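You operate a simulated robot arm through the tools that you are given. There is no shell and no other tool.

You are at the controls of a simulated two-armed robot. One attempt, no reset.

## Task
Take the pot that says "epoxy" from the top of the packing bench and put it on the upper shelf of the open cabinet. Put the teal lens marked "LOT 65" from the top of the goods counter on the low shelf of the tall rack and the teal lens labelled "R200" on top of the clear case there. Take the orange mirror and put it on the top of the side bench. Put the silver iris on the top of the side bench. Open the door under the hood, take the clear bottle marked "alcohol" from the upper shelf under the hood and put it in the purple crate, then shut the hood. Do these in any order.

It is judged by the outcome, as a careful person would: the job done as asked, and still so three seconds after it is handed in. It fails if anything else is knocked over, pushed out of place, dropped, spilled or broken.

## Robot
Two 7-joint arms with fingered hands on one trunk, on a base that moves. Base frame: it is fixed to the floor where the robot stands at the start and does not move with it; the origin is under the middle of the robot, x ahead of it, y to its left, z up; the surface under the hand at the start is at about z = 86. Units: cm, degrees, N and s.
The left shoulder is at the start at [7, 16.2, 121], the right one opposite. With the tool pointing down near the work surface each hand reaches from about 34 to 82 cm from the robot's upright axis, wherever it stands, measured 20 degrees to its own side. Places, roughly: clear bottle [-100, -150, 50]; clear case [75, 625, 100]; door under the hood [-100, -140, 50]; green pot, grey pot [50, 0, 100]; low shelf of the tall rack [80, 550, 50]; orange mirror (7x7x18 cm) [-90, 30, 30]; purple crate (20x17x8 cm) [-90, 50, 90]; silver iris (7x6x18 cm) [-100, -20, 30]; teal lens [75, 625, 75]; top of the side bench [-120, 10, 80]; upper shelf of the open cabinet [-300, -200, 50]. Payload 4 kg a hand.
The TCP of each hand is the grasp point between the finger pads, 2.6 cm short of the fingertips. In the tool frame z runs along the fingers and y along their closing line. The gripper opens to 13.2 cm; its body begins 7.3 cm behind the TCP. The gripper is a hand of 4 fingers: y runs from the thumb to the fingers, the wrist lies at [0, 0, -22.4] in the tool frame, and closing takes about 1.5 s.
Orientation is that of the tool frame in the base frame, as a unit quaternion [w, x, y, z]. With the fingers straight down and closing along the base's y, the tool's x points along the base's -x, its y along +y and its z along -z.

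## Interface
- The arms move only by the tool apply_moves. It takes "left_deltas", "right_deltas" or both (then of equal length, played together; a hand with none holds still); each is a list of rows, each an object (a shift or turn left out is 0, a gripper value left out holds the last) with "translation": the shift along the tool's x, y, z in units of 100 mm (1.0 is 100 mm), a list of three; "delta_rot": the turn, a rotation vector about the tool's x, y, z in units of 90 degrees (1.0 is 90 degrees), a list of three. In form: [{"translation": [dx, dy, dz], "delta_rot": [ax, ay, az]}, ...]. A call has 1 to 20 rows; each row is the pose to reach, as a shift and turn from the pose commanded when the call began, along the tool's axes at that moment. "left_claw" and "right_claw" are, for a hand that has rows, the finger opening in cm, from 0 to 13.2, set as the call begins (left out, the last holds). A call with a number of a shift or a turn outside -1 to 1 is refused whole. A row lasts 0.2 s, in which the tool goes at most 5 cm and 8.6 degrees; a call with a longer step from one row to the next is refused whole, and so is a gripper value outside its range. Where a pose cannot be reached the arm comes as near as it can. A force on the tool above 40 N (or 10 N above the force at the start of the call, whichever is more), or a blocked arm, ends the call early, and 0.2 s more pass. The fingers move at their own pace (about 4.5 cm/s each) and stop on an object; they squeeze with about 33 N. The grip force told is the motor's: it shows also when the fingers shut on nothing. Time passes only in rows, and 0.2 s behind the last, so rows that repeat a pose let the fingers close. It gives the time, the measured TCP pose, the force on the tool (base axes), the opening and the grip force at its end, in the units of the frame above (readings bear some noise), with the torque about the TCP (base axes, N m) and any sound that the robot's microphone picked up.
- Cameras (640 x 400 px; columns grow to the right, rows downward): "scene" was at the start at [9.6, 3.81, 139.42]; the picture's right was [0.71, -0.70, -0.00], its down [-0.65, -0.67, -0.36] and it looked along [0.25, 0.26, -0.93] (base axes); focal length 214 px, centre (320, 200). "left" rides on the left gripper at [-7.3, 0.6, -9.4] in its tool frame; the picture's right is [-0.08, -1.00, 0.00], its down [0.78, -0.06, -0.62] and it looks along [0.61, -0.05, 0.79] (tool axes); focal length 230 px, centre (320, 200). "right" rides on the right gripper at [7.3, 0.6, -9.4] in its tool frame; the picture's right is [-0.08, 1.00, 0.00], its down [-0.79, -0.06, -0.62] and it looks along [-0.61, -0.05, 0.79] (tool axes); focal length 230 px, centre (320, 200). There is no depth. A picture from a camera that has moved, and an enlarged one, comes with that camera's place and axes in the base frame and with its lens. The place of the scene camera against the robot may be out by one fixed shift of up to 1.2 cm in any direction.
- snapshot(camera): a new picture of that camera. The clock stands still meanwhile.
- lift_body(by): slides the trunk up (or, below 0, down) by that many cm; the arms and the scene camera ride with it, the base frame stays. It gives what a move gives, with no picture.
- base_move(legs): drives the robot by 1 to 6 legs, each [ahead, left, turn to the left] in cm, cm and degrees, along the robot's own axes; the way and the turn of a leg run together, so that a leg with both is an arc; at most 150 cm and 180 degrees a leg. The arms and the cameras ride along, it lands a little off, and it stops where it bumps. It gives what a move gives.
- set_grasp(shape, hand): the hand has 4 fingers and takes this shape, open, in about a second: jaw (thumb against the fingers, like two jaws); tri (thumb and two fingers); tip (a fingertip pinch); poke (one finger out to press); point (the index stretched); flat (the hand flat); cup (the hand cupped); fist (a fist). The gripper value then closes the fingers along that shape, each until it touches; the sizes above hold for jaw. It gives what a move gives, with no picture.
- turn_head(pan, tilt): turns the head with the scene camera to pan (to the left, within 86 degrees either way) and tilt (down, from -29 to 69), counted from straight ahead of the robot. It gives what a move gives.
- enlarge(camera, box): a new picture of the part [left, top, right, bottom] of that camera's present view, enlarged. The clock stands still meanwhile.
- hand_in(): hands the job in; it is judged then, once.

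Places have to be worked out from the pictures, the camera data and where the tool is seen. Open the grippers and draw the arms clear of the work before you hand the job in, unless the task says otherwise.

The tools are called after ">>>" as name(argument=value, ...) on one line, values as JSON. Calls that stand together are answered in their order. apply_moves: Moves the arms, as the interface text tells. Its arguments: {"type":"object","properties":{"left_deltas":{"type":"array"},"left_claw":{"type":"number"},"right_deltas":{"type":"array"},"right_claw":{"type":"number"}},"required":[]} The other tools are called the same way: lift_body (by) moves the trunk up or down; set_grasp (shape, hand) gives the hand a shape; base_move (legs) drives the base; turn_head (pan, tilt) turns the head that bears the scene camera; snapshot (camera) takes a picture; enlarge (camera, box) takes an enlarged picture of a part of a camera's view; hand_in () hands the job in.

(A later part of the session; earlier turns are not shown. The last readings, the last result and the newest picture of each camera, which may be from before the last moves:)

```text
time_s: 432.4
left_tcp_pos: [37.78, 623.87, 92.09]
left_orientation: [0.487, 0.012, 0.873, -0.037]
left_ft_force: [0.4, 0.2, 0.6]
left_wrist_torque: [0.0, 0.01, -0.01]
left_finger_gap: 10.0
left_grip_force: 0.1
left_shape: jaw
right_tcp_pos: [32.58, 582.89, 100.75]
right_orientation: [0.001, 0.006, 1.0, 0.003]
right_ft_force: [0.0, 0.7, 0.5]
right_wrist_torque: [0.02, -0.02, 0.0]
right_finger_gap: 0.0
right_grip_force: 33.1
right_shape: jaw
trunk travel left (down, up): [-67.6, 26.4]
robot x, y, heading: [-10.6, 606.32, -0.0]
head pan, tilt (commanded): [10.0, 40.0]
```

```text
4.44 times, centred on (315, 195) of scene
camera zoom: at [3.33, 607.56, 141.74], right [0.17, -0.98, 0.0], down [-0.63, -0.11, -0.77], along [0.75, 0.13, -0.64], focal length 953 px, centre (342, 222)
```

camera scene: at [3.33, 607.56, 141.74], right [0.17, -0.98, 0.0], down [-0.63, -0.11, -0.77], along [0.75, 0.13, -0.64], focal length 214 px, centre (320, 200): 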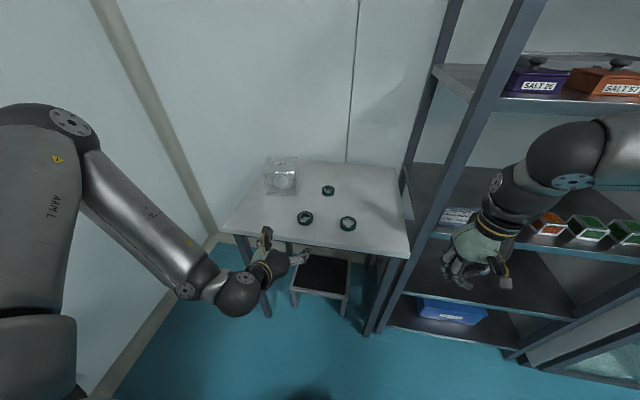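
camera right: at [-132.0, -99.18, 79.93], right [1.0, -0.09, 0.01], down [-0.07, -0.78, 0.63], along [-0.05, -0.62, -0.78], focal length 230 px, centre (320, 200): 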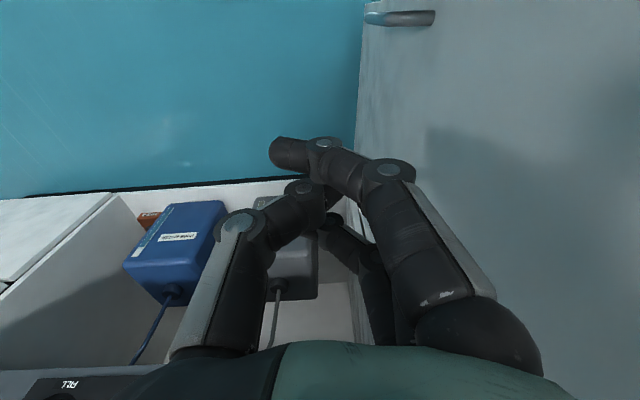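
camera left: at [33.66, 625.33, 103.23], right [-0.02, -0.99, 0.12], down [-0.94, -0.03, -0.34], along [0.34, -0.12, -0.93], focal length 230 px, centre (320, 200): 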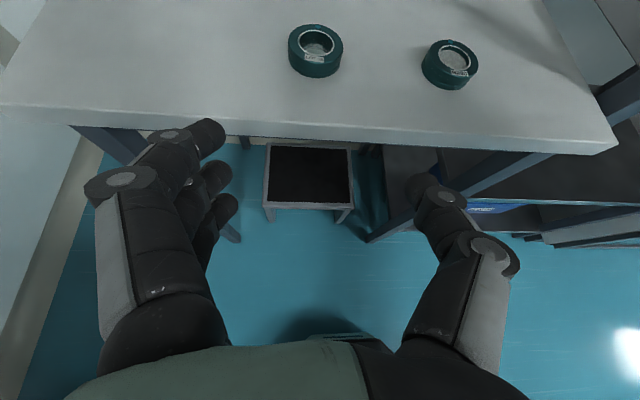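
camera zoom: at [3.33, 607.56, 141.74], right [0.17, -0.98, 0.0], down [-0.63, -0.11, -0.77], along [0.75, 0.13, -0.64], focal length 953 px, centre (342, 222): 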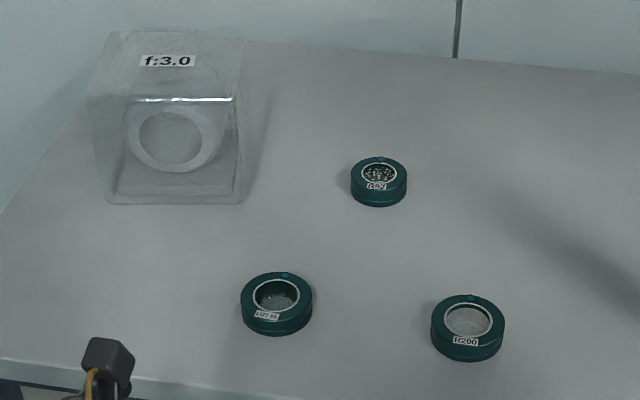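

Labels confirmed: front-left is LOT 65, front-right is R200. The LOT 65 top is at about (61, 623.2, 83.8). I'll raise the hand relative to the trunk, correct its tilt to a clean 45°, and then lower the trunk.

>>> apply_moves(left_deltas=[{"translation": [-0.28, 0, -0.18], "delta_rot": [-0.016, 0.05, 0.001]}, {"translation": [-0.56, 0, -0.35], "delta_rot": [-0.033, 0.1, 0.003]}, {"translation": [-0.85, 0, -0.53], "delta_rot": [-0.05, 0.148, 0.004]}, {"translation": [-0.85, 0, -0.53], "delta_rot": [-0.05, 0.148, 0.004]}])

>>> lift_body(by=-10)

>>> snapshot(camera="left")

```text
time_s: 433.4
left_tcp_pos: [37.23, 625.3, 91.21]
left_orientation: [0.477, 0.006, 0.878, -0.034]
left_ft_force: [-0.3, -0.1, -0.5]
left_wrist_torque: [-0.02, 0.0, -0.01]
left_finger_gap: 10.0
left_grip_force: 0.1
left_shape: jaw
left hand out of reach, approached as far as the arm can: row 1, 2, 3, 4
right_tcp_pos: [32.56, 582.9, 100.6]
right_orientation: [0.002, 0.005, 1.0, 0.003]
right_ft_force: [-0.4, -0.1, 0.4]
right_wrist_torque: [0.01, 0.0, 0.0]
right_finger_gap: 0.01
right_grip_force: 32.8
right_shape: jaw
trunk travel left (down, up): [-67.6, 26.4]
robot x, y, heading: [-10.97, 606.26, 0.1]
head pan, tilt (commanded): [10.0, 40.0]
```

```text
time_s: 434.7
left_tcp_pos: [37.19, 625.19, 81.2]
left_orientation: [0.477, 0.006, 0.878, -0.034]
left_ft_force: [-0.2, 0.0, 0.8]
left_wrist_torque: [-0.02, 0.02, 0.03]
left_finger_gap: 9.98
left_grip_force: 0.1
left_shape: jaw
right_tcp_pos: [32.59, 582.99, 90.65]
right_orientation: [0.002, 0.005, 1.0, 0.002]
right_ft_force: [0.5, 0.1, 0.1]
right_wrist_torque: [-0.01, 0.01, 0.01]
right_finger_gap: 0.02
right_grip_force: 32.6
right_shape: jaw
trunk travel left (down, up): [-57.6, 36.4]
robot x, y, heading: [-10.62, 605.86, 0.2]
head pan, tilt (commanded): [10.0, 40.0]
```

```text
taken
camera left: at [33.42, 626.71, 92.44], right [0.0, -0.99, 0.12], down [-0.95, -0.04, -0.32], along [0.32, -0.11, -0.94], focal length 230 px, centre (320, 200)
```

left: 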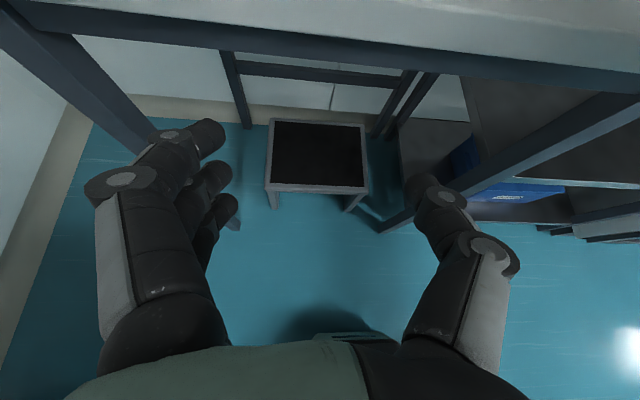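

The left arm is in a cramped posture here. I'll raise the trunk again, extend the hand forward over the counter, and then correct the tilt.

>>> lift_body(by=22)

>>> apply_moves(left_deltas=[{"translation": [-0.18, 0, 0.28]}, {"translation": [-0.36, 0, 0.56]}, {"translation": [-0.54, 0, 0.84]}, {"translation": [-0.54, 0, 0.84]}])

>>> apply_moves(left_deltas=[{"translation": [-0.28, 0, -0.18], "delta_rot": [-0.016, 0.05, 0.001]}, {"translation": [-0.56, 0, -0.35], "delta_rot": [-0.033, 0.1, 0.003]}, {"translation": [-0.85, 0, -0.53], "delta_rot": [-0.04, 0.14, 0.004]}, {"translation": [-0.85, 0, -0.53], "delta_rot": [-0.04, 0.14, 0.004]}])

>>> snapshot(camera="scene")

```text
time_s: 437.0
left_tcp_pos: [37.3, 625.26, 103.14]
left_orientation: [0.476, 0.006, 0.879, -0.034]
left_ft_force: [0.0, -0.5, 0.1]
left_wrist_torque: [0.0, 0.05, 0.02]
left_finger_gap: 10.01
left_grip_force: 0.0
left_shape: jaw
right_tcp_pos: [32.67, 582.88, 112.72]
right_orientation: [0.001, 0.005, 1.0, 0.002]
right_ft_force: [0.1, 0.2, 0.2]
right_wrist_torque: [-0.02, -0.02, -0.01]
right_finger_gap: 0.0
right_grip_force: 33.3
right_shape: jaw
trunk travel left (down, up): [-79.6, 14.4]
robot x, y, heading: [-10.8, 606.42, 0.2]
head pan, tilt (commanded): [10.0, 40.0]
```

```text
time_s: 438.0
left_tcp_pos: [47.2, 624.95, 103.23]
left_orientation: [0.477, 0.005, 0.878, -0.033]
left_ft_force: [0.4, -0.8, -0.5]
left_wrist_torque: [-0.04, -0.01, 0.0]
left_finger_gap: 10.02
left_grip_force: 0.0
left_shape: jaw
left hand out of reach, approached as far as the arm can: row 1
right_tcp_pos: [32.58, 583.04, 112.65]
right_orientation: [0.002, 0.006, 1.0, 0.003]
right_ft_force: [0.2, 0.0, 0.5]
right_wrist_torque: [-0.02, 0.01, -0.02]
right_finger_gap: 0.01
right_grip_force: 33.1
right_shape: jaw
trunk travel left (down, up): [-79.6, 14.4]
robot x, y, heading: [-10.79, 606.29, 0.1]
head pan, tilt (commanded): [10.0, 40.0]
```

```text
time_s: 439.0
left_tcp_pos: [47.28, 625.34, 113.0]
left_orientation: [0.377, -0.003, 0.926, -0.004]
left_ft_force: [-0.1, 0.8, -1.6]
left_wrist_torque: [-0.02, 0.02, -0.03]
left_finger_gap: 10.0
left_grip_force: 0.0
left_shape: jaw
right_tcp_pos: [32.75, 582.79, 112.68]
right_orientation: [0.001, 0.006, 1.0, 0.002]
right_ft_force: [-0.4, -0.1, -0.9]
right_wrist_torque: [0.0, 0.0, -0.01]
right_finger_gap: 0.0
right_grip_force: 33.4
right_shape: jaw
trunk travel left (down, up): [-79.6, 14.4]
robot x, y, heading: [-10.43, 606.28, 0.0]
head pan, tilt (commanded): [10.0, 40.0]
```

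```text
taken
camera scene: at [3.41, 607.55, 153.72], right [0.18, -0.98, 0.0], down [-0.63, -0.11, -0.77], along [0.75, 0.13, -0.64], focal length 214 px, centre (320, 200)
```

scene: 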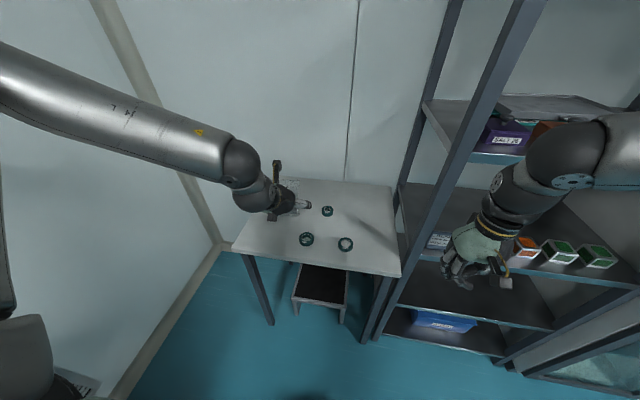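

Tilt is clean at 44° now. I'll extend toward the LOT 65 lens and lower partway for a look.

>>> apply_moves(left_deltas=[{"translation": [-0.24, -0.07, 0.24]}, {"translation": [-0.48, -0.14, 0.48]}, {"translation": [-0.707, -0.2, 0.707]}, {"translation": [-0.707, -0.2, 0.707]}])

>>> base_move(legs=[[3.7, 0, 0]])

>>> lift_body(by=-15)

>>> snapshot(camera="left")

```text
time_s: 440.0
left_tcp_pos: [57.31, 623.41, 113.1]
left_orientation: [0.377, -0.003, 0.926, -0.004]
left_ft_force: [0.1, -0.7, -1.2]
left_wrist_torque: [0.01, 0.0, -0.01]
left_finger_gap: 9.99
left_grip_force: 0.1
left_shape: jaw
right_tcp_pos: [32.52, 583.01, 112.68]
right_orientation: [0.002, 0.006, 1.0, 0.003]
right_ft_force: [0.1, 0.2, 0.4]
right_wrist_torque: [-0.01, 0.0, 0.01]
right_finger_gap: 0.0
right_grip_force: 32.7
right_shape: jaw
trunk travel left (down, up): [-79.6, 14.4]
robot x, y, heading: [-10.85, 606.21, 0.1]
head pan, tilt (commanded): [10.0, 40.0]
```

```text
time_s: 440.9
left_tcp_pos: [60.3, 623.38, 113.68]
left_orientation: [0.381, -0.003, 0.925, -0.004]
left_ft_force: [-1.0, -0.6, 0.5]
left_wrist_torque: [-0.02, -0.03, 0.0]
left_finger_gap: 9.99
left_grip_force: 0.1
left_shape: jaw
right_tcp_pos: [35.62, 583.0, 112.96]
right_orientation: [0.004, 0.005, 1.0, 0.002]
right_ft_force: [-0.8, 0.9, 0.9]
right_wrist_torque: [0.0, -0.03, 0.0]
right_finger_gap: 0.0
right_grip_force: 32.8
right_shape: jaw
trunk travel left (down, up): [-79.6, 14.4]
robot x, y, heading: [-7.29, 606.49, 0.2]
head pan, tilt (commanded): [10.0, 40.0]
```

```text
time_s: 442.6
left_tcp_pos: [61.12, 623.31, 98.13]
left_orientation: [0.378, -0.002, 0.926, -0.005]
left_ft_force: [-0.2, -0.4, 0.1]
left_wrist_torque: [0.03, -0.02, -0.01]
left_finger_gap: 9.99
left_grip_force: 0.1
left_shape: jaw
right_tcp_pos: [36.26, 582.87, 97.7]
right_orientation: [0.002, 0.004, 1.0, 0.002]
right_ft_force: [-0.3, 0.1, -0.5]
right_wrist_torque: [0.01, 0.0, -0.02]
right_finger_gap: 0.01
right_grip_force: 32.7
right_shape: jaw
trunk travel left (down, up): [-64.6, 29.4]
robot x, y, heading: [-7.22, 606.59, 0.1]
head pan, tilt (commanded): [10.0, 40.0]
```

```text
taken
camera left: at [59.7, 624.14, 110.06], right [0.06, -1.0, 0.06], down [-0.99, -0.06, -0.11], along [0.11, -0.06, -0.99], focal length 230 px, centre (320, 200)
```

left: 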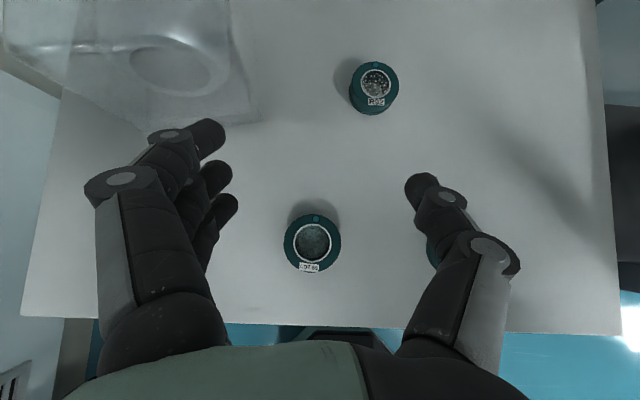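

The closer view puts LOT 65 at about (57.7, 623.2). I'll pull back 3.4 cm, lower 9 cm and check alignment.

>>> apply_moves(left_deltas=[{"translation": [0.12, 0, -0.12]}, {"translation": [0.24, 0, -0.24]}, {"translation": [0.24, 0, -0.24]}])

>>> lift_body(by=-8.5)

>>> snapshot(camera="left")

```text
time_s: 443.4
left_tcp_pos: [57.61, 623.24, 97.96]
left_orientation: [0.377, -0.003, 0.926, -0.004]
left_ft_force: [0.5, -0.1, -0.2]
left_wrist_torque: [-0.01, -0.02, 0.03]
left_finger_gap: 10.0
left_grip_force: 0.0
left_shape: jaw
right_tcp_pos: [36.33, 582.98, 97.7]
right_orientation: [0.002, 0.006, 1.0, 0.002]
right_ft_force: [-0.3, 0.0, -0.3]
right_wrist_torque: [0.0, 0.0, 0.01]
right_finger_gap: 0.0
right_grip_force: 32.9
right_shape: jaw
trunk travel left (down, up): [-64.6, 29.4]
robot x, y, heading: [-7.36, 606.13, 0.2]
head pan, tilt (commanded): [10.0, 40.0]
```

```text
time_s: 444.7
left_tcp_pos: [57.65, 623.26, 89.64]
left_orientation: [0.378, -0.003, 0.926, -0.004]
left_ft_force: [0.6, -0.7, -0.1]
left_wrist_torque: [-0.01, 0.01, -0.02]
left_finger_gap: 10.0
left_grip_force: 0.0
left_shape: jaw
right_tcp_pos: [36.32, 582.89, 89.24]
right_orientation: [0.002, 0.005, 1.0, 0.002]
right_ft_force: [0.2, 0.1, -0.2]
right_wrist_torque: [-0.03, 0.01, -0.01]
right_finger_gap: 0.0
right_grip_force: 33.3
right_shape: jaw
trunk travel left (down, up): [-56.1, 37.9]
robot x, y, heading: [-6.92, 606.12, 0.1]
head pan, tilt (commanded): [10.0, 40.0]
```

```text
taken
camera left: at [56.3, 624.12, 101.52], right [0.06, -1.0, 0.06], down [-0.99, -0.06, -0.11], along [0.11, -0.06, -0.99], focal length 230 px, centre (320, 200)
```

left: 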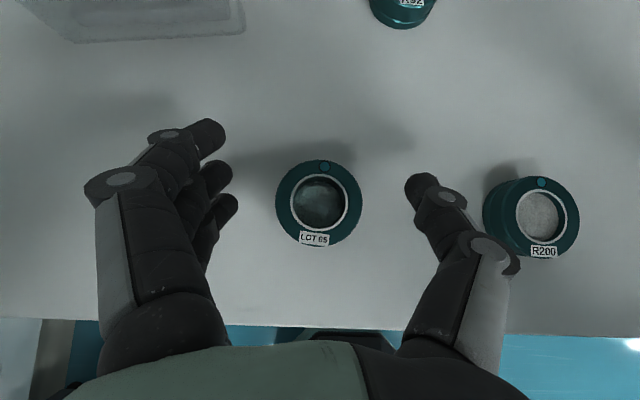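

The lens is centred. I'll lower the remaining distance in small steps until a finger just touches the counter.

>>> lift_body(by=-4)

>>> lift_body(by=-0.6)

>>> lift_body(by=-0.4)

>>> snapshot(camera="left")

```text
time_s: 445.3
left_tcp_pos: [58.22, 622.98, 87.67]
left_orientation: [0.393, -0.001, 0.92, -0.007]
left_ft_force: [-6.5, -2.0, 20.7]
left_wrist_torque: [1.3, 0.26, 0.44]
left_finger_gap: 9.97
left_grip_force: 0.1
left_shape: jaw
right_tcp_pos: [36.22, 582.82, 85.88]
right_orientation: [0.002, 0.006, 1.0, 0.002]
right_ft_force: [1.3, -0.1, -0.8]
right_wrist_torque: [-0.02, 0.04, -0.02]
right_finger_gap: 0.0
right_grip_force: 32.6
right_shape: jaw
trunk travel left (down, up): [-52.8, 41.2]
robot x, y, heading: [-7.13, 605.93, 0.2]
head pan, tilt (commanded): [10.0, 40.0]
stopped: the force on the tool passed its limit at 45 N (the readings are from after the stop); the commanded pose is now the measured one
```

```text
time_s: 445.9
left_tcp_pos: [58.55, 622.86, 87.67]
left_orientation: [0.4, -0.002, 0.917, -0.007]
left_ft_force: [-2.4, -0.9, 14.8]
left_wrist_torque: [0.97, 0.18, 0.22]
left_finger_gap: 10.01
left_grip_force: 0.2
left_shape: jaw
right_tcp_pos: [36.23, 582.96, 85.24]
right_orientation: [0.002, 0.006, 1.0, 0.002]
right_ft_force: [0.1, 0.2, 0.5]
right_wrist_torque: [-0.03, 0.03, 0.03]
right_finger_gap: 0.0
right_grip_force: 33.2
right_shape: jaw
trunk travel left (down, up): [-52.2, 41.8]
robot x, y, heading: [-7.15, 606.21, -0.2]
head pan, tilt (commanded): [10.0, 40.0]
stopped: the force on the tool passed its limit at 41 N (the readings are from after the stop); the commanded pose is now the measured one
```

```text
time_s: 446.5
left_tcp_pos: [58.52, 622.74, 87.72]
left_orientation: [0.403, -0.001, 0.915, -0.006]
left_ft_force: [8.9, -2.1, 34.8]
left_wrist_torque: [2.32, -0.26, -0.53]
left_finger_gap: 10.0
left_grip_force: 0.2
left_shape: jaw
right_tcp_pos: [36.05, 582.77, 84.95]
right_orientation: [0.003, 0.006, 1.0, 0.004]
right_ft_force: [0.4, -0.7, 0.3]
right_wrist_torque: [-0.01, 0.0, 0.03]
right_finger_gap: 0.0
right_grip_force: 33.6
right_shape: jaw
trunk travel left (down, up): [-51.8, 42.2]
robot x, y, heading: [-6.79, 606.21, -0.1]
head pan, tilt (commanded): [10.0, 40.0]
```

```text
taken
camera left: at [56.61, 623.61, 99.49], right [0.05, -1.0, 0.07], down [-0.99, -0.06, -0.16], along [0.16, -0.06, -0.98], focal length 230 px, centre (320, 200)
```

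left: 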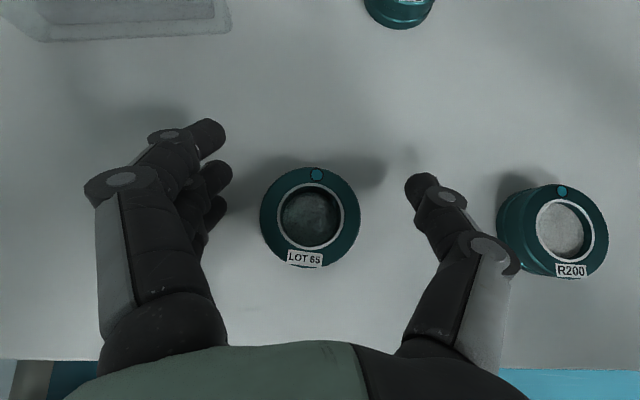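

The counter is higher than I estimated, near z 84; the fingers touched at TCP 87.7. I'll raise to unload immediately.

>>> lift_body(by=1.6)

>>> snapshot(camera="left")

>>> snapshot(camera="scene")

```text
time_s: 447.1
left_tcp_pos: [58.41, 622.91, 88.3]
left_orientation: [0.393, -0.002, 0.919, -0.006]
left_ft_force: [0.3, -0.2, -1.0]
left_wrist_torque: [-0.02, 0.0, 0.0]
left_finger_gap: 10.02
left_grip_force: 0.1
left_shape: jaw
right_tcp_pos: [36.24, 582.96, 86.39]
right_orientation: [0.001, 0.006, 1.0, 0.003]
right_ft_force: [-0.5, -0.2, -0.9]
right_wrist_torque: [0.02, 0.03, -0.01]
right_finger_gap: 0.02
right_grip_force: 33.0
right_shape: jaw
trunk travel left (down, up): [-53.4, 40.6]
robot x, y, heading: [-7.23, 606.06, -0.3]
head pan, tilt (commanded): [10.0, 40.0]
```

```text
taken
camera left: at [56.65, 623.83, 100.13], right [0.05, -1.0, 0.07], down [-0.99, -0.06, -0.14], along [0.14, -0.06, -0.99], focal length 230 px, centre (320, 200)
```

left: 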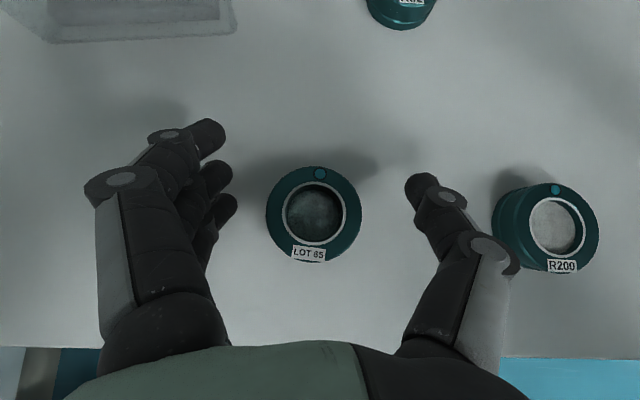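

```text
taken
camera scene: at [6.99, 607.55, 127.48], right [0.17, -0.98, 0.0], down [-0.63, -0.11, -0.77], along [0.75, 0.13, -0.64], focal length 214 px, centre (320, 200)
```

scene: 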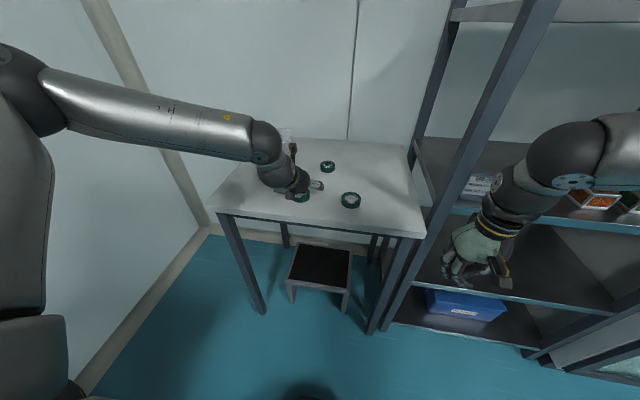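

The lens top is near z 86.7, so the present height (TCP 88.3) already overlaps its upper half. I'll make a small centring move and close gently.

>>> apply_moves(left_deltas=[{"translation": [0.05, 0.04, -0.02]}, {"translation": [0.05, 0.04, -0.02]}])

>>> apply_moves(left_deltas=[{"translation": [0, 0, 0]}, {"translation": [0, 0, 0]}, {"translation": [0, 0, 0]}, {"translation": [0, 0, 0]}, {"translation": [0, 0, 0]}, {"translation": [0, 0, 0]}, {"translation": [0, 0, 0]}, {"translation": [0, 0, 0]}], left_claw=3)

>>> snapshot(camera="left")

```text
time_s: 447.7
left_tcp_pos: [58.05, 623.45, 88.37]
left_orientation: [0.395, -0.001, 0.919, -0.007]
left_ft_force: [-0.4, -0.6, -0.3]
left_wrist_torque: [0.04, 0.01, 0.0]
left_finger_gap: 9.99
left_grip_force: 0.1
left_shape: jaw
right_tcp_pos: [36.15, 582.93, 86.45]
right_orientation: [0.0, 0.006, 1.0, 0.003]
right_ft_force: [1.2, 0.2, 0.6]
right_wrist_torque: [-0.03, 0.02, 0.0]
right_finger_gap: 0.0
right_grip_force: 32.9
right_shape: jaw
trunk travel left (down, up): [-53.4, 40.6]
robot x, y, heading: [-6.99, 606.41, -0.1]
head pan, tilt (commanded): [10.0, 40.0]
```

```text
time_s: 449.5
left_tcp_pos: [58.0, 623.38, 88.35]
left_orientation: [0.395, -0.002, 0.919, -0.007]
left_ft_force: [0.5, 0.4, 0.4]
left_wrist_torque: [-0.03, -0.02, 0.01]
left_finger_gap: 3.07
left_grip_force: 0.1
left_shape: jaw
right_tcp_pos: [36.35, 582.84, 86.34]
right_orientation: [0.001, 0.006, 1.0, 0.003]
right_ft_force: [0.4, -0.4, -0.1]
right_wrist_torque: [-0.01, -0.01, -0.01]
right_finger_gap: 0.03
right_grip_force: 33.0
right_shape: jaw
trunk travel left (down, up): [-53.4, 40.6]
robot x, y, heading: [-7.04, 605.97, 0.2]
head pan, tilt (commanded): [10.0, 40.0]
```

```text
taken
camera left: at [56.24, 624.22, 100.13], right [0.05, -1.0, 0.07], down [-0.99, -0.06, -0.15], along [0.15, -0.06, -0.99], focal length 230 px, centre (320, 200)
```

left: 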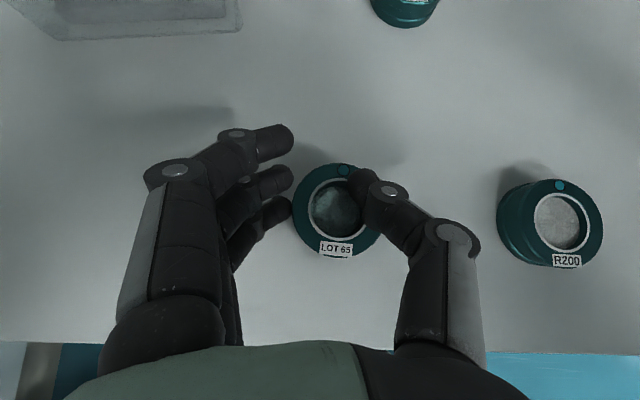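

The thumb slid over the lens rim because the lens is only about 2.2 cm tall. I'll open, raise, and re-pose the hand steeper (about 20° from vertical) so the thumb reaches its side.

>>> apply_moves(left_deltas=[{"translation": [0, 0, 0]}, {"translation": [0, 0, 0]}, {"translation": [0, 0, 0]}, {"translation": [0, 0, 0]}, {"translation": [0, 0, 0]}], left_claw=10)

>>> lift_body(by=8)

>>> apply_moves(left_deltas=[{"translation": [0, 0, 0], "delta_rot": [0, 0.075, 0]}, {"translation": [0, 0, 0], "delta_rot": [0, 0.15, 0]}, {"translation": [0, 0, 0], "delta_rot": [0, 0.225, 0]}, {"translation": [0, 0, 0], "delta_rot": [0, 0.294, 0]}, {"translation": [0, 0, 0], "delta_rot": [0, 0.294, 0]}])

>>> snapshot(camera="left")

```text
time_s: 450.7
left_tcp_pos: [57.89, 623.44, 88.34]
left_orientation: [0.395, -0.001, 0.919, -0.007]
left_ft_force: [0.4, 0.4, 0.0]
left_wrist_torque: [0.0, -0.02, 0.01]
left_finger_gap: 9.97
left_grip_force: 0.0
left_shape: jaw
right_tcp_pos: [36.24, 582.89, 86.47]
right_orientation: [0.002, 0.006, 1.0, 0.002]
right_ft_force: [-0.4, 0.6, 0.2]
right_wrist_torque: [0.02, 0.0, -0.02]
right_finger_gap: 0.02
right_grip_force: 33.4
right_shape: jaw
trunk travel left (down, up): [-53.4, 40.6]
robot x, y, heading: [-6.68, 606.32, 0.1]
head pan, tilt (commanded): [10.0, 40.0]
```

```text
time_s: 451.9
left_tcp_pos: [58.06, 623.36, 96.36]
left_orientation: [0.395, -0.002, 0.918, -0.006]
left_ft_force: [-0.8, 0.4, -0.3]
left_wrist_torque: [0.01, -0.02, 0.04]
left_finger_gap: 9.98
left_grip_force: 0.1
left_shape: jaw
right_tcp_pos: [36.26, 582.97, 94.4]
right_orientation: [0.001, 0.006, 1.0, 0.003]
right_ft_force: [-0.5, 0.4, -0.3]
right_wrist_torque: [-0.02, 0.02, -0.01]
right_finger_gap: 0.01
right_grip_force: 32.7
right_shape: jaw
trunk travel left (down, up): [-61.4, 32.6]
robot x, y, heading: [-6.95, 606.39, 0.2]
head pan, tilt (commanded): [10.0, 40.0]
```

```text
time_s: 453.1
left_tcp_pos: [57.2, 624.55, 96.48]
left_orientation: [0.175, 0.0, 0.984, -0.007]
left_ft_force: [0.6, 0.3, 0.5]
left_wrist_torque: [-0.02, 0.01, 0.0]
left_finger_gap: 9.99
left_grip_force: 0.1
left_shape: jaw
left hand out of reach, approached as far as the arm can: row 4, 5
right_tcp_pos: [36.21, 582.81, 94.41]
right_orientation: [0.003, 0.006, 1.0, 0.003]
right_ft_force: [0.0, -0.3, 0.2]
right_wrist_torque: [0.02, -0.02, -0.02]
right_finger_gap: 0.0
right_grip_force: 33.1
right_shape: jaw
trunk travel left (down, up): [-61.4, 32.6]
robot x, y, heading: [-7.22, 606.4, 0.0]
head pan, tilt (commanded): [10.0, 40.0]
```

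```text
taken
camera left: at [60.78, 625.26, 107.75], right [0.07, -1.0, 0.04], down [-0.95, -0.05, 0.31], along [-0.31, -0.06, -0.95], focal length 230 px, centre (320, 200)
```

left: 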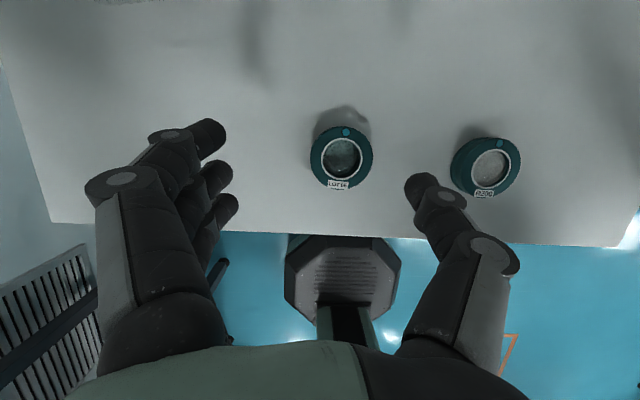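

The hand is now 20° from vertical. LOT 65 is at (58.0, 622.2), so I'll centre over it and lower most of the way.

>>> apply_moves(left_deltas=[{"translation": [-0.04, -0.12, 0.015]}, {"translation": [-0.075, -0.235, 0.027]}, {"translation": [-0.075, -0.235, 0.027]}])

>>> lift_body(by=-5.5)

>>> snapshot(camera="left")

```text
time_s: 453.9
left_tcp_pos: [56.81, 624.14, 96.44]
left_orientation: [0.175, -0.001, 0.985, -0.007]
left_ft_force: [0.5, -0.3, -0.6]
left_wrist_torque: [0.0, 0.01, -0.03]
left_finger_gap: 9.98
left_grip_force: 0.0
left_shape: jaw
left hand out of reach, approached as far as the arm can: row 1, 2, 3
right_tcp_pos: [36.27, 582.8, 94.53]
right_orientation: [0.002, 0.007, 1.0, 0.002]
right_ft_force: [0.4, 0.7, 0.8]
right_wrist_torque: [0.0, 0.03, 0.0]
right_finger_gap: 0.01
right_grip_force: 33.0
right_shape: jaw
trunk travel left (down, up): [-61.4, 32.6]
robot x, y, heading: [-7.16, 606.31, -0.0]
head pan, tilt (commanded): [10.0, 40.0]
```

```text
time_s: 454.8
left_tcp_pos: [56.59, 624.08, 90.97]
left_orientation: [0.177, -0.001, 0.984, -0.007]
left_ft_force: [0.5, 0.0, -1.0]
left_wrist_torque: [0.0, 0.01, -0.02]
left_finger_gap: 9.98
left_grip_force: 0.0
left_shape: jaw
right_tcp_pos: [36.28, 582.91, 88.89]
right_orientation: [0.002, 0.006, 1.0, 0.002]
right_ft_force: [1.0, -0.4, 0.0]
right_wrist_torque: [-0.01, 0.03, 0.01]
right_finger_gap: 0.0
right_grip_force: 33.0
right_shape: jaw
trunk travel left (down, up): [-55.9, 38.1]
robot x, y, heading: [-7.07, 606.41, 0.1]
head pan, tilt (commanded): [10.0, 40.0]
```

```text
taken
camera left: at [60.33, 624.9, 102.35], right [0.07, -1.0, 0.04], down [-0.95, -0.05, 0.31], along [-0.3, -0.06, -0.95], focal length 230 px, centre (320, 200)
```

left: 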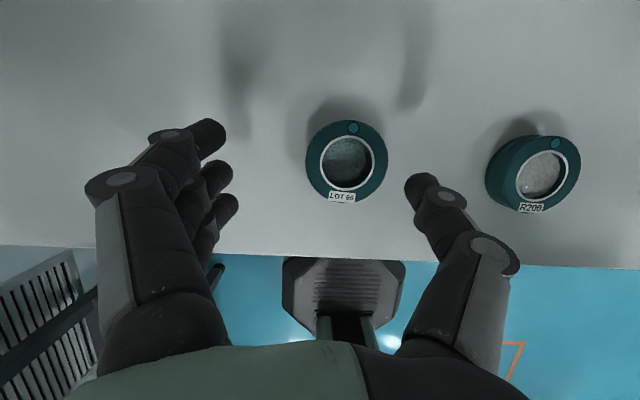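

The arm is at its lateral limit here, so I'll use the base for the 1.6 cm forward and 2 cm right correction.

>>> base_move(legs=[[1.6, -2, 0]])

>>> snapshot(camera="left")

```text
time_s: 455.6
left_tcp_pos: [58.23, 622.25, 91.04]
left_orientation: [0.176, 0.0, 0.984, -0.009]
left_ft_force: [0.3, -0.1, 0.9]
left_wrist_torque: [-0.02, -0.01, -0.01]
left_finger_gap: 9.94
left_grip_force: 0.0
left_shape: jaw
right_tcp_pos: [37.79, 580.93, 89.13]
right_orientation: [0.002, 0.005, 1.0, 0.001]
right_ft_force: [-0.4, -0.5, 0.0]
right_wrist_torque: [-0.02, -0.02, 0.01]
right_finger_gap: 0.0
right_grip_force: 32.8
right_shape: jaw
trunk travel left (down, up): [-55.9, 38.1]
robot x, y, heading: [-5.47, 604.46, 0.2]
head pan, tilt (commanded): [10.0, 40.0]
```

```text
taken
camera left: at [61.84, 623.11, 102.37], right [0.07, -1.0, 0.04], down [-0.95, -0.05, 0.31], along [-0.3, -0.06, -0.95], focal length 230 px, centre (320, 200)
```

left: 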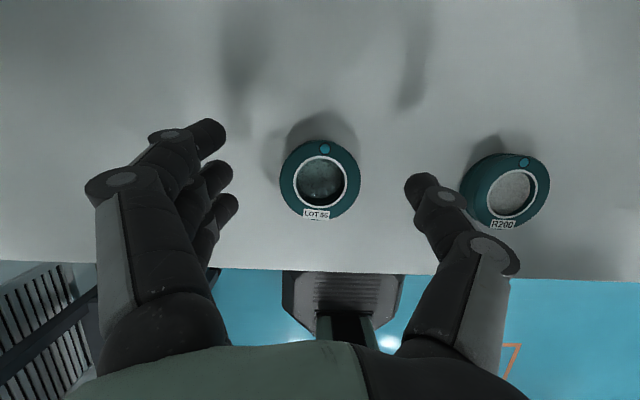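

Centred on LOT 65. I'll lower 3 cm, then fine-step until light contact.

>>> lift_body(by=-3)

>>> lift_body(by=-0.3)

```text
time_s: 456.4
left_tcp_pos: [58.27, 622.19, 88.04]
left_orientation: [0.177, -0.001, 0.984, -0.007]
left_ft_force: [0.2, 0.0, 0.0]
left_wrist_torque: [0.0, -0.03, -0.02]
left_finger_gap: 9.97
left_grip_force: 0.1
left_shape: jaw
right_tcp_pos: [37.83, 580.93, 85.87]
right_orientation: [0.001, 0.006, 1.0, 0.002]
right_ft_force: [-0.7, 0.0, 0.0]
right_wrist_torque: [0.0, 0.02, -0.01]
right_finger_gap: 0.0
right_grip_force: 33.4
right_shape: jaw
trunk travel left (down, up): [-52.9, 41.1]
robot x, y, heading: [-5.47, 604.39, -0.0]
head pan, tilt (commanded): [10.0, 40.0]
```

```text
time_s: 456.9
left_tcp_pos: [58.22, 622.18, 87.65]
left_orientation: [0.175, -0.001, 0.985, -0.007]
left_ft_force: [0.3, 0.8, -0.4]
left_wrist_torque: [0.01, -0.01, -0.01]
left_finger_gap: 9.97
left_grip_force: 0.0
left_shape: jaw
right_tcp_pos: [37.77, 581.0, 85.67]
right_orientation: [0.001, 0.006, 1.0, 0.002]
right_ft_force: [-0.5, -0.7, -0.2]
right_wrist_torque: [0.02, 0.03, 0.0]
right_finger_gap: 0.0
right_grip_force: 32.8
right_shape: jaw
trunk travel left (down, up): [-52.6, 41.4]
robot x, y, heading: [-5.4, 604.05, 0.1]
head pan, tilt (commanded): [10.0, 40.0]
```

No contact yet; I'll lower a little more in small steps.

>>> lift_body(by=-0.3)

>>> lift_body(by=-0.3)

>>> snapshot(camera="left")

```text
time_s: 457.4
left_tcp_pos: [58.23, 622.04, 87.33]
left_orientation: [0.177, 0.0, 0.984, -0.008]
left_ft_force: [0.7, -1.3, 5.7]
left_wrist_torque: [0.32, 0.09, 0.02]
left_finger_gap: 9.97
left_grip_force: 0.1
left_shape: jaw
right_tcp_pos: [37.85, 580.98, 85.34]
right_orientation: [0.001, 0.006, 1.0, 0.002]
right_ft_force: [-0.5, 0.2, 0.4]
right_wrist_torque: [0.02, 0.0, 0.02]
right_finger_gap: 0.01
right_grip_force: 33.0
right_shape: jaw
trunk travel left (down, up): [-52.3, 41.7]
robot x, y, heading: [-5.49, 604.46, 0.2]
head pan, tilt (commanded): [10.0, 40.0]
```

```text
time_s: 458.0
left_tcp_pos: [58.34, 622.04, 87.43]
left_orientation: [0.178, 0.001, 0.984, -0.008]
left_ft_force: [3.8, -3.0, 18.0]
left_wrist_torque: [1.15, 0.23, -0.2]
left_finger_gap: 9.89
left_grip_force: 0.1
left_shape: jaw
right_tcp_pos: [37.79, 580.82, 85.19]
right_orientation: [0.003, 0.005, 1.0, 0.004]
right_ft_force: [-0.4, 1.2, -0.2]
right_wrist_torque: [0.01, -0.03, 0.01]
right_finger_gap: 0.0
right_grip_force: 33.3
right_shape: jaw
trunk travel left (down, up): [-52.0, 42.0]
robot x, y, heading: [-5.01, 604.5, 0.2]
head pan, tilt (commanded): [10.0, 40.0]
```

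```text
taken
camera left: at [61.84, 622.85, 98.79], right [0.07, -1.0, 0.04], down [-0.95, -0.05, 0.3], along [-0.3, -0.06, -0.95], focal length 230 px, centre (320, 200)
```

left: 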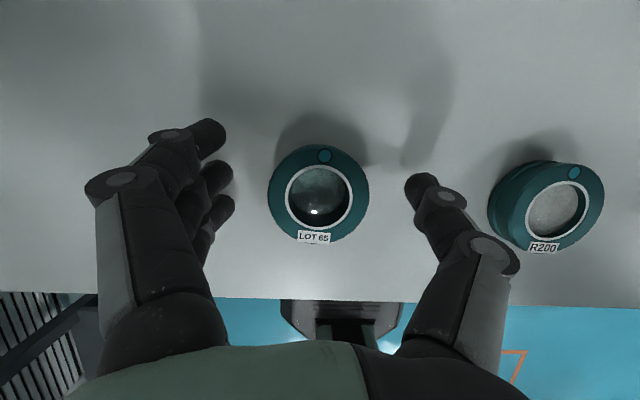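

Contact at TCP 87.4. I'll ease up 0.3 cm and close on the lens.

>>> lift_body(by=0.3)

>>> apply_moves(left_deltas=[{"translation": [0, 0, 0]}, {"translation": [0, 0, 0]}, {"translation": [0, 0, 0]}, {"translation": [0, 0, 0]}, {"translation": [0, 0, 0]}, {"translation": [0, 0, 0]}, {"translation": [0, 0, 0]}, {"translation": [0, 0, 0]}], left_claw=4)

>>> snapshot(camera="left")

```text
time_s: 458.5
left_tcp_pos: [58.22, 622.08, 87.39]
left_orientation: [0.177, -0.001, 0.984, -0.007]
left_ft_force: [3.5, -0.7, 12.8]
left_wrist_torque: [0.78, 0.11, -0.2]
left_finger_gap: 9.89
left_grip_force: 0.0
left_shape: jaw
right_tcp_pos: [37.87, 580.97, 85.39]
right_orientation: [0.002, 0.004, 1.0, 0.002]
right_ft_force: [0.2, -0.1, 0.0]
right_wrist_torque: [0.01, 0.0, 0.03]
right_finger_gap: 0.0
right_grip_force: 33.2
right_shape: jaw
trunk travel left (down, up): [-52.3, 41.7]
robot x, y, heading: [-5.66, 604.27, 0.0]
head pan, tilt (commanded): [10.0, 40.0]
```

```text
time_s: 460.3
left_tcp_pos: [58.24, 622.23, 87.47]
left_orientation: [0.176, 0.0, 0.984, -0.007]
left_ft_force: [0.3, 2.1, 9.8]
left_wrist_torque: [0.49, 0.11, -0.05]
left_finger_gap: 4.11
left_grip_force: 32.6
left_shape: jaw
right_tcp_pos: [37.64, 581.04, 85.43]
right_orientation: [0.002, 0.006, 1.0, 0.002]
right_ft_force: [-0.1, -1.0, -0.4]
right_wrist_torque: [0.04, 0.01, 0.01]
right_finger_gap: 0.0
right_grip_force: 33.0
right_shape: jaw
trunk travel left (down, up): [-52.3, 41.7]
robot x, y, heading: [-5.24, 604.49, -0.0]
head pan, tilt (commanded): [10.0, 40.0]
```

```text
taken
camera left: at [61.82, 622.99, 98.84], right [0.07, -1.0, 0.04], down [-0.95, -0.05, 0.31], along [-0.3, -0.06, -0.95], focal length 230 px, centre (320, 200)
```

left: 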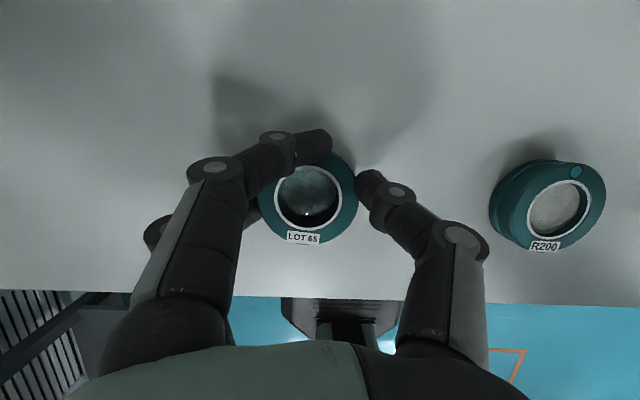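

Gripped, with 33 N at a 4.1 cm gap. I'll lift 3 cm and check the hold.

>>> lift_body(by=3)

>>> snapshot(camera="left")

>>> enlarge(camera="scene", box=[230, 130, 420, 260])

```text
time_s: 461.0
left_tcp_pos: [58.3, 622.2, 90.32]
left_orientation: [0.176, 0.0, 0.984, -0.008]
left_ft_force: [-0.2, -0.3, -1.5]
left_wrist_torque: [-0.03, 0.01, 0.01]
left_finger_gap: 4.08
left_grip_force: 32.9
left_shape: jaw
right_tcp_pos: [37.91, 580.97, 88.39]
right_orientation: [0.002, 0.005, 1.0, 0.003]
right_ft_force: [-0.4, 0.7, -0.5]
right_wrist_torque: [0.04, 0.0, 0.02]
right_finger_gap: 0.0
right_grip_force: 32.9
right_shape: jaw
trunk travel left (down, up): [-55.3, 38.7]
robot x, y, heading: [-5.55, 604.32, 0.2]
head pan, tilt (commanded): [10.0, 40.0]
```

```text
taken
camera left: at [61.97, 623.0, 101.64], right [0.07, -1.0, 0.04], down [-0.95, -0.05, 0.31], along [-0.31, -0.06, -0.95], focal length 230 px, centre (320, 200)
```

left: 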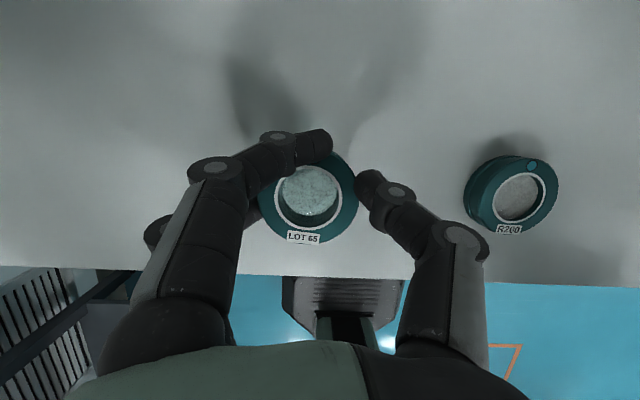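

```text
3.08 times, centred on (325, 195) of scene
camera zoom: at [8.67, 605.63, 129.4], right [0.17, -0.98, 0.0], down [-0.63, -0.11, -0.77], along [0.75, 0.13, -0.64], focal length 660 px, centre (305, 215)
```

zoom: 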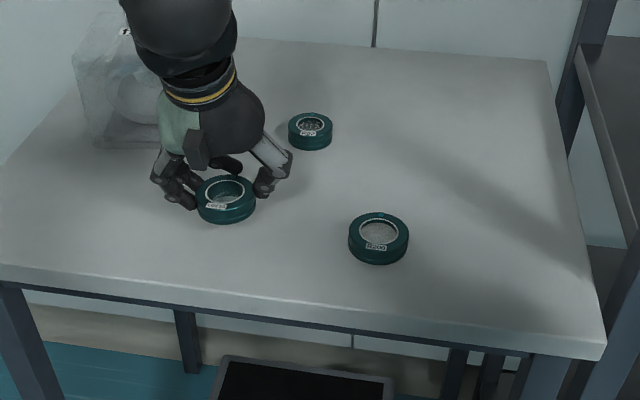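

LOT 65 is held level. I'll raise, back away from the counter and slide right to face the tall rack's low shelf.

>>> lift_body(by=6)

>>> base_move(legs=[[-32, 0, 0], [0, -58, 0]])

>>> turn_head(pan=10, tilt=35)

>>> snapshot(camera="scene")

>>> snapshot(camera="left")

```text
time_s: 462.0
left_tcp_pos: [58.32, 622.36, 96.3]
left_orientation: [0.176, -0.001, 0.984, -0.007]
left_ft_force: [-0.6, -0.1, -0.6]
left_wrist_torque: [0.03, -0.01, 0.0]
left_finger_gap: 4.09
left_grip_force: 33.3
left_shape: jaw
right_tcp_pos: [37.89, 580.97, 94.37]
right_orientation: [0.001, 0.006, 1.0, 0.002]
right_ft_force: [-0.7, 0.7, 0.2]
right_wrist_torque: [0.03, 0.02, 0.02]
right_finger_gap: 0.0
right_grip_force: 33.4
right_shape: jaw
trunk travel left (down, up): [-61.3, 32.7]
robot x, y, heading: [-5.27, 604.2, 0.3]
head pan, tilt (commanded): [10.0, 40.0]
```

```text
time_s: 467.1
left_tcp_pos: [26.28, 564.71, 96.4]
left_orientation: [0.176, -0.001, 0.984, -0.008]
left_ft_force: [1.1, -0.1, -0.7]
left_wrist_torque: [0.02, 0.01, 0.01]
left_finger_gap: 4.09
left_grip_force: 33.3
left_shape: jaw
right_tcp_pos: [6.08, 523.57, 94.37]
right_orientation: [0.002, 0.005, 1.0, 0.003]
right_ft_force: [0.3, -0.3, 0.0]
right_wrist_torque: [0.0, -0.02, -0.02]
right_finger_gap: 0.0
right_grip_force: 32.8
right_shape: jaw
trunk travel left (down, up): [-61.3, 32.7]
robot x, y, heading: [-37.48, 546.58, 0.2]
head pan, tilt (commanded): [10.0, 40.0]
```

```text
time_s: 467.7
left_tcp_pos: [26.31, 564.69, 96.36]
left_orientation: [0.176, -0.003, 0.984, -0.007]
left_ft_force: [-0.4, 0.0, -0.8]
left_wrist_torque: [0.01, -0.02, 0.02]
left_finger_gap: 4.06
left_grip_force: 32.9
left_shape: jaw
right_tcp_pos: [5.91, 523.47, 94.22]
right_orientation: [0.002, 0.005, 1.0, 0.002]
right_ft_force: [0.3, -0.4, -0.1]
right_wrist_torque: [0.02, -0.01, -0.01]
right_finger_gap: 0.0
right_grip_force: 33.4
right_shape: jaw
trunk travel left (down, up): [-61.3, 32.7]
robot x, y, heading: [-37.68, 546.56, 0.0]
head pan, tilt (commanded): [10.0, 35.0]
```

```text
taken
camera scene: at [-23.04, 548.07, 136.16], right [0.18, -0.98, 0.0], down [-0.57, -0.1, -0.82], along [0.81, 0.14, -0.57], focal length 214 px, centre (320, 200)
```

scene: 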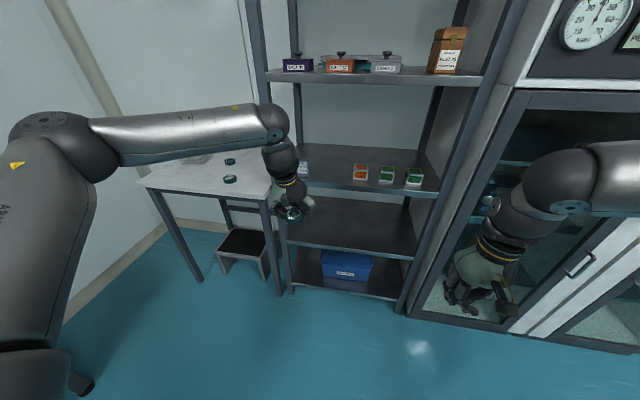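

```text
taken
camera left: at [29.95, 565.54, 107.73], right [0.07, -1.0, 0.04], down [-0.95, -0.06, 0.31], along [-0.3, -0.06, -0.95], focal length 230 px, centre (320, 200)
```

left: 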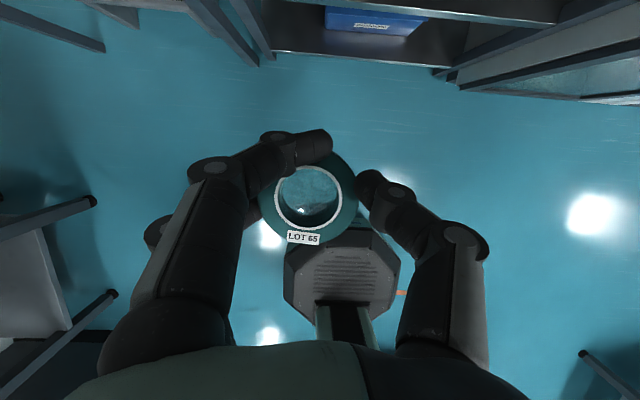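

I'll lower the trunk 30 cm in front of the rack and take a second view to triangulate the low shelf.

>>> enlarge(camera="scene", box=[240, 120, 460, 310])

>>> lift_body(by=-30)

>>> snapshot(camera="scene")

>>> enlarge(camera="scene", box=[240, 90, 460, 280])

```text
2.11 times, centred on (350, 215) of scene
camera zoom: at [-23.04, 548.07, 136.16], right [0.18, -0.98, 0.0], down [-0.57, -0.1, -0.82], along [0.81, 0.14, -0.57], focal length 452 px, centre (257, 168)
```

zoom: 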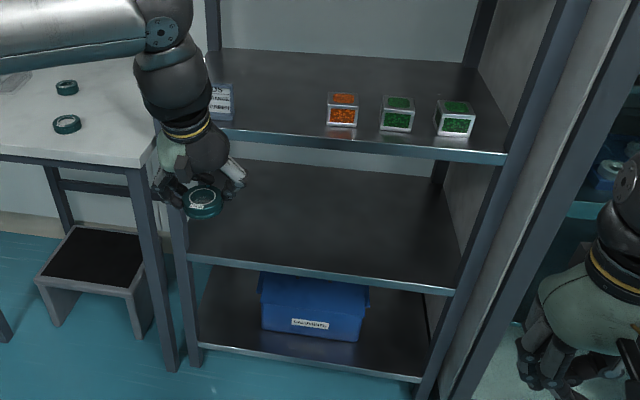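

```text
time_s: 470.7
left_tcp_pos: [26.31, 564.82, 66.38]
left_orientation: [0.175, -0.002, 0.984, -0.008]
left_ft_force: [0.7, 0.3, -0.9]
left_wrist_torque: [0.01, 0.0, -0.01]
left_finger_gap: 4.07
left_grip_force: 33.2
left_shape: jaw
right_tcp_pos: [5.86, 523.39, 64.35]
right_orientation: [0.002, 0.004, 1.0, 0.002]
right_ft_force: [-0.3, 0.0, -1.0]
right_wrist_torque: [-0.03, 0.0, 0.0]
right_finger_gap: 0.0
right_grip_force: 32.8
right_shape: jaw
trunk travel left (down, up): [-31.3, 62.7]
robot x, y, heading: [-37.36, 546.71, 0.4]
head pan, tilt (commanded): [10.0, 35.0]
```

```text
taken
camera scene: at [-23.07, 548.11, 106.17], right [0.18, -0.98, 0.0], down [-0.56, -0.1, -0.82], along [0.81, 0.14, -0.57], focal length 214 px, centre (320, 200)
```

scene: 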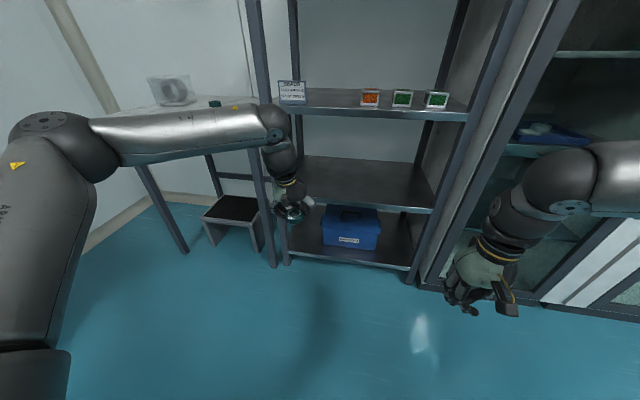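

```text
2.11 times, centred on (350, 185) of scene
camera zoom: at [-23.07, 548.11, 106.17], right [0.18, -0.98, 0.0], down [-0.56, -0.1, -0.82], along [0.81, 0.14, -0.57], focal length 452 px, centre (257, 232)
```

zoom: 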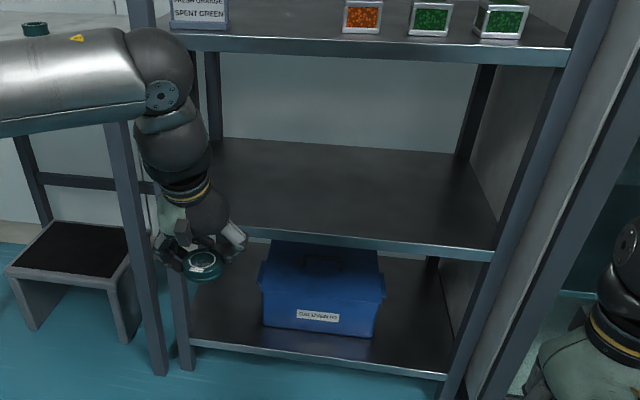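

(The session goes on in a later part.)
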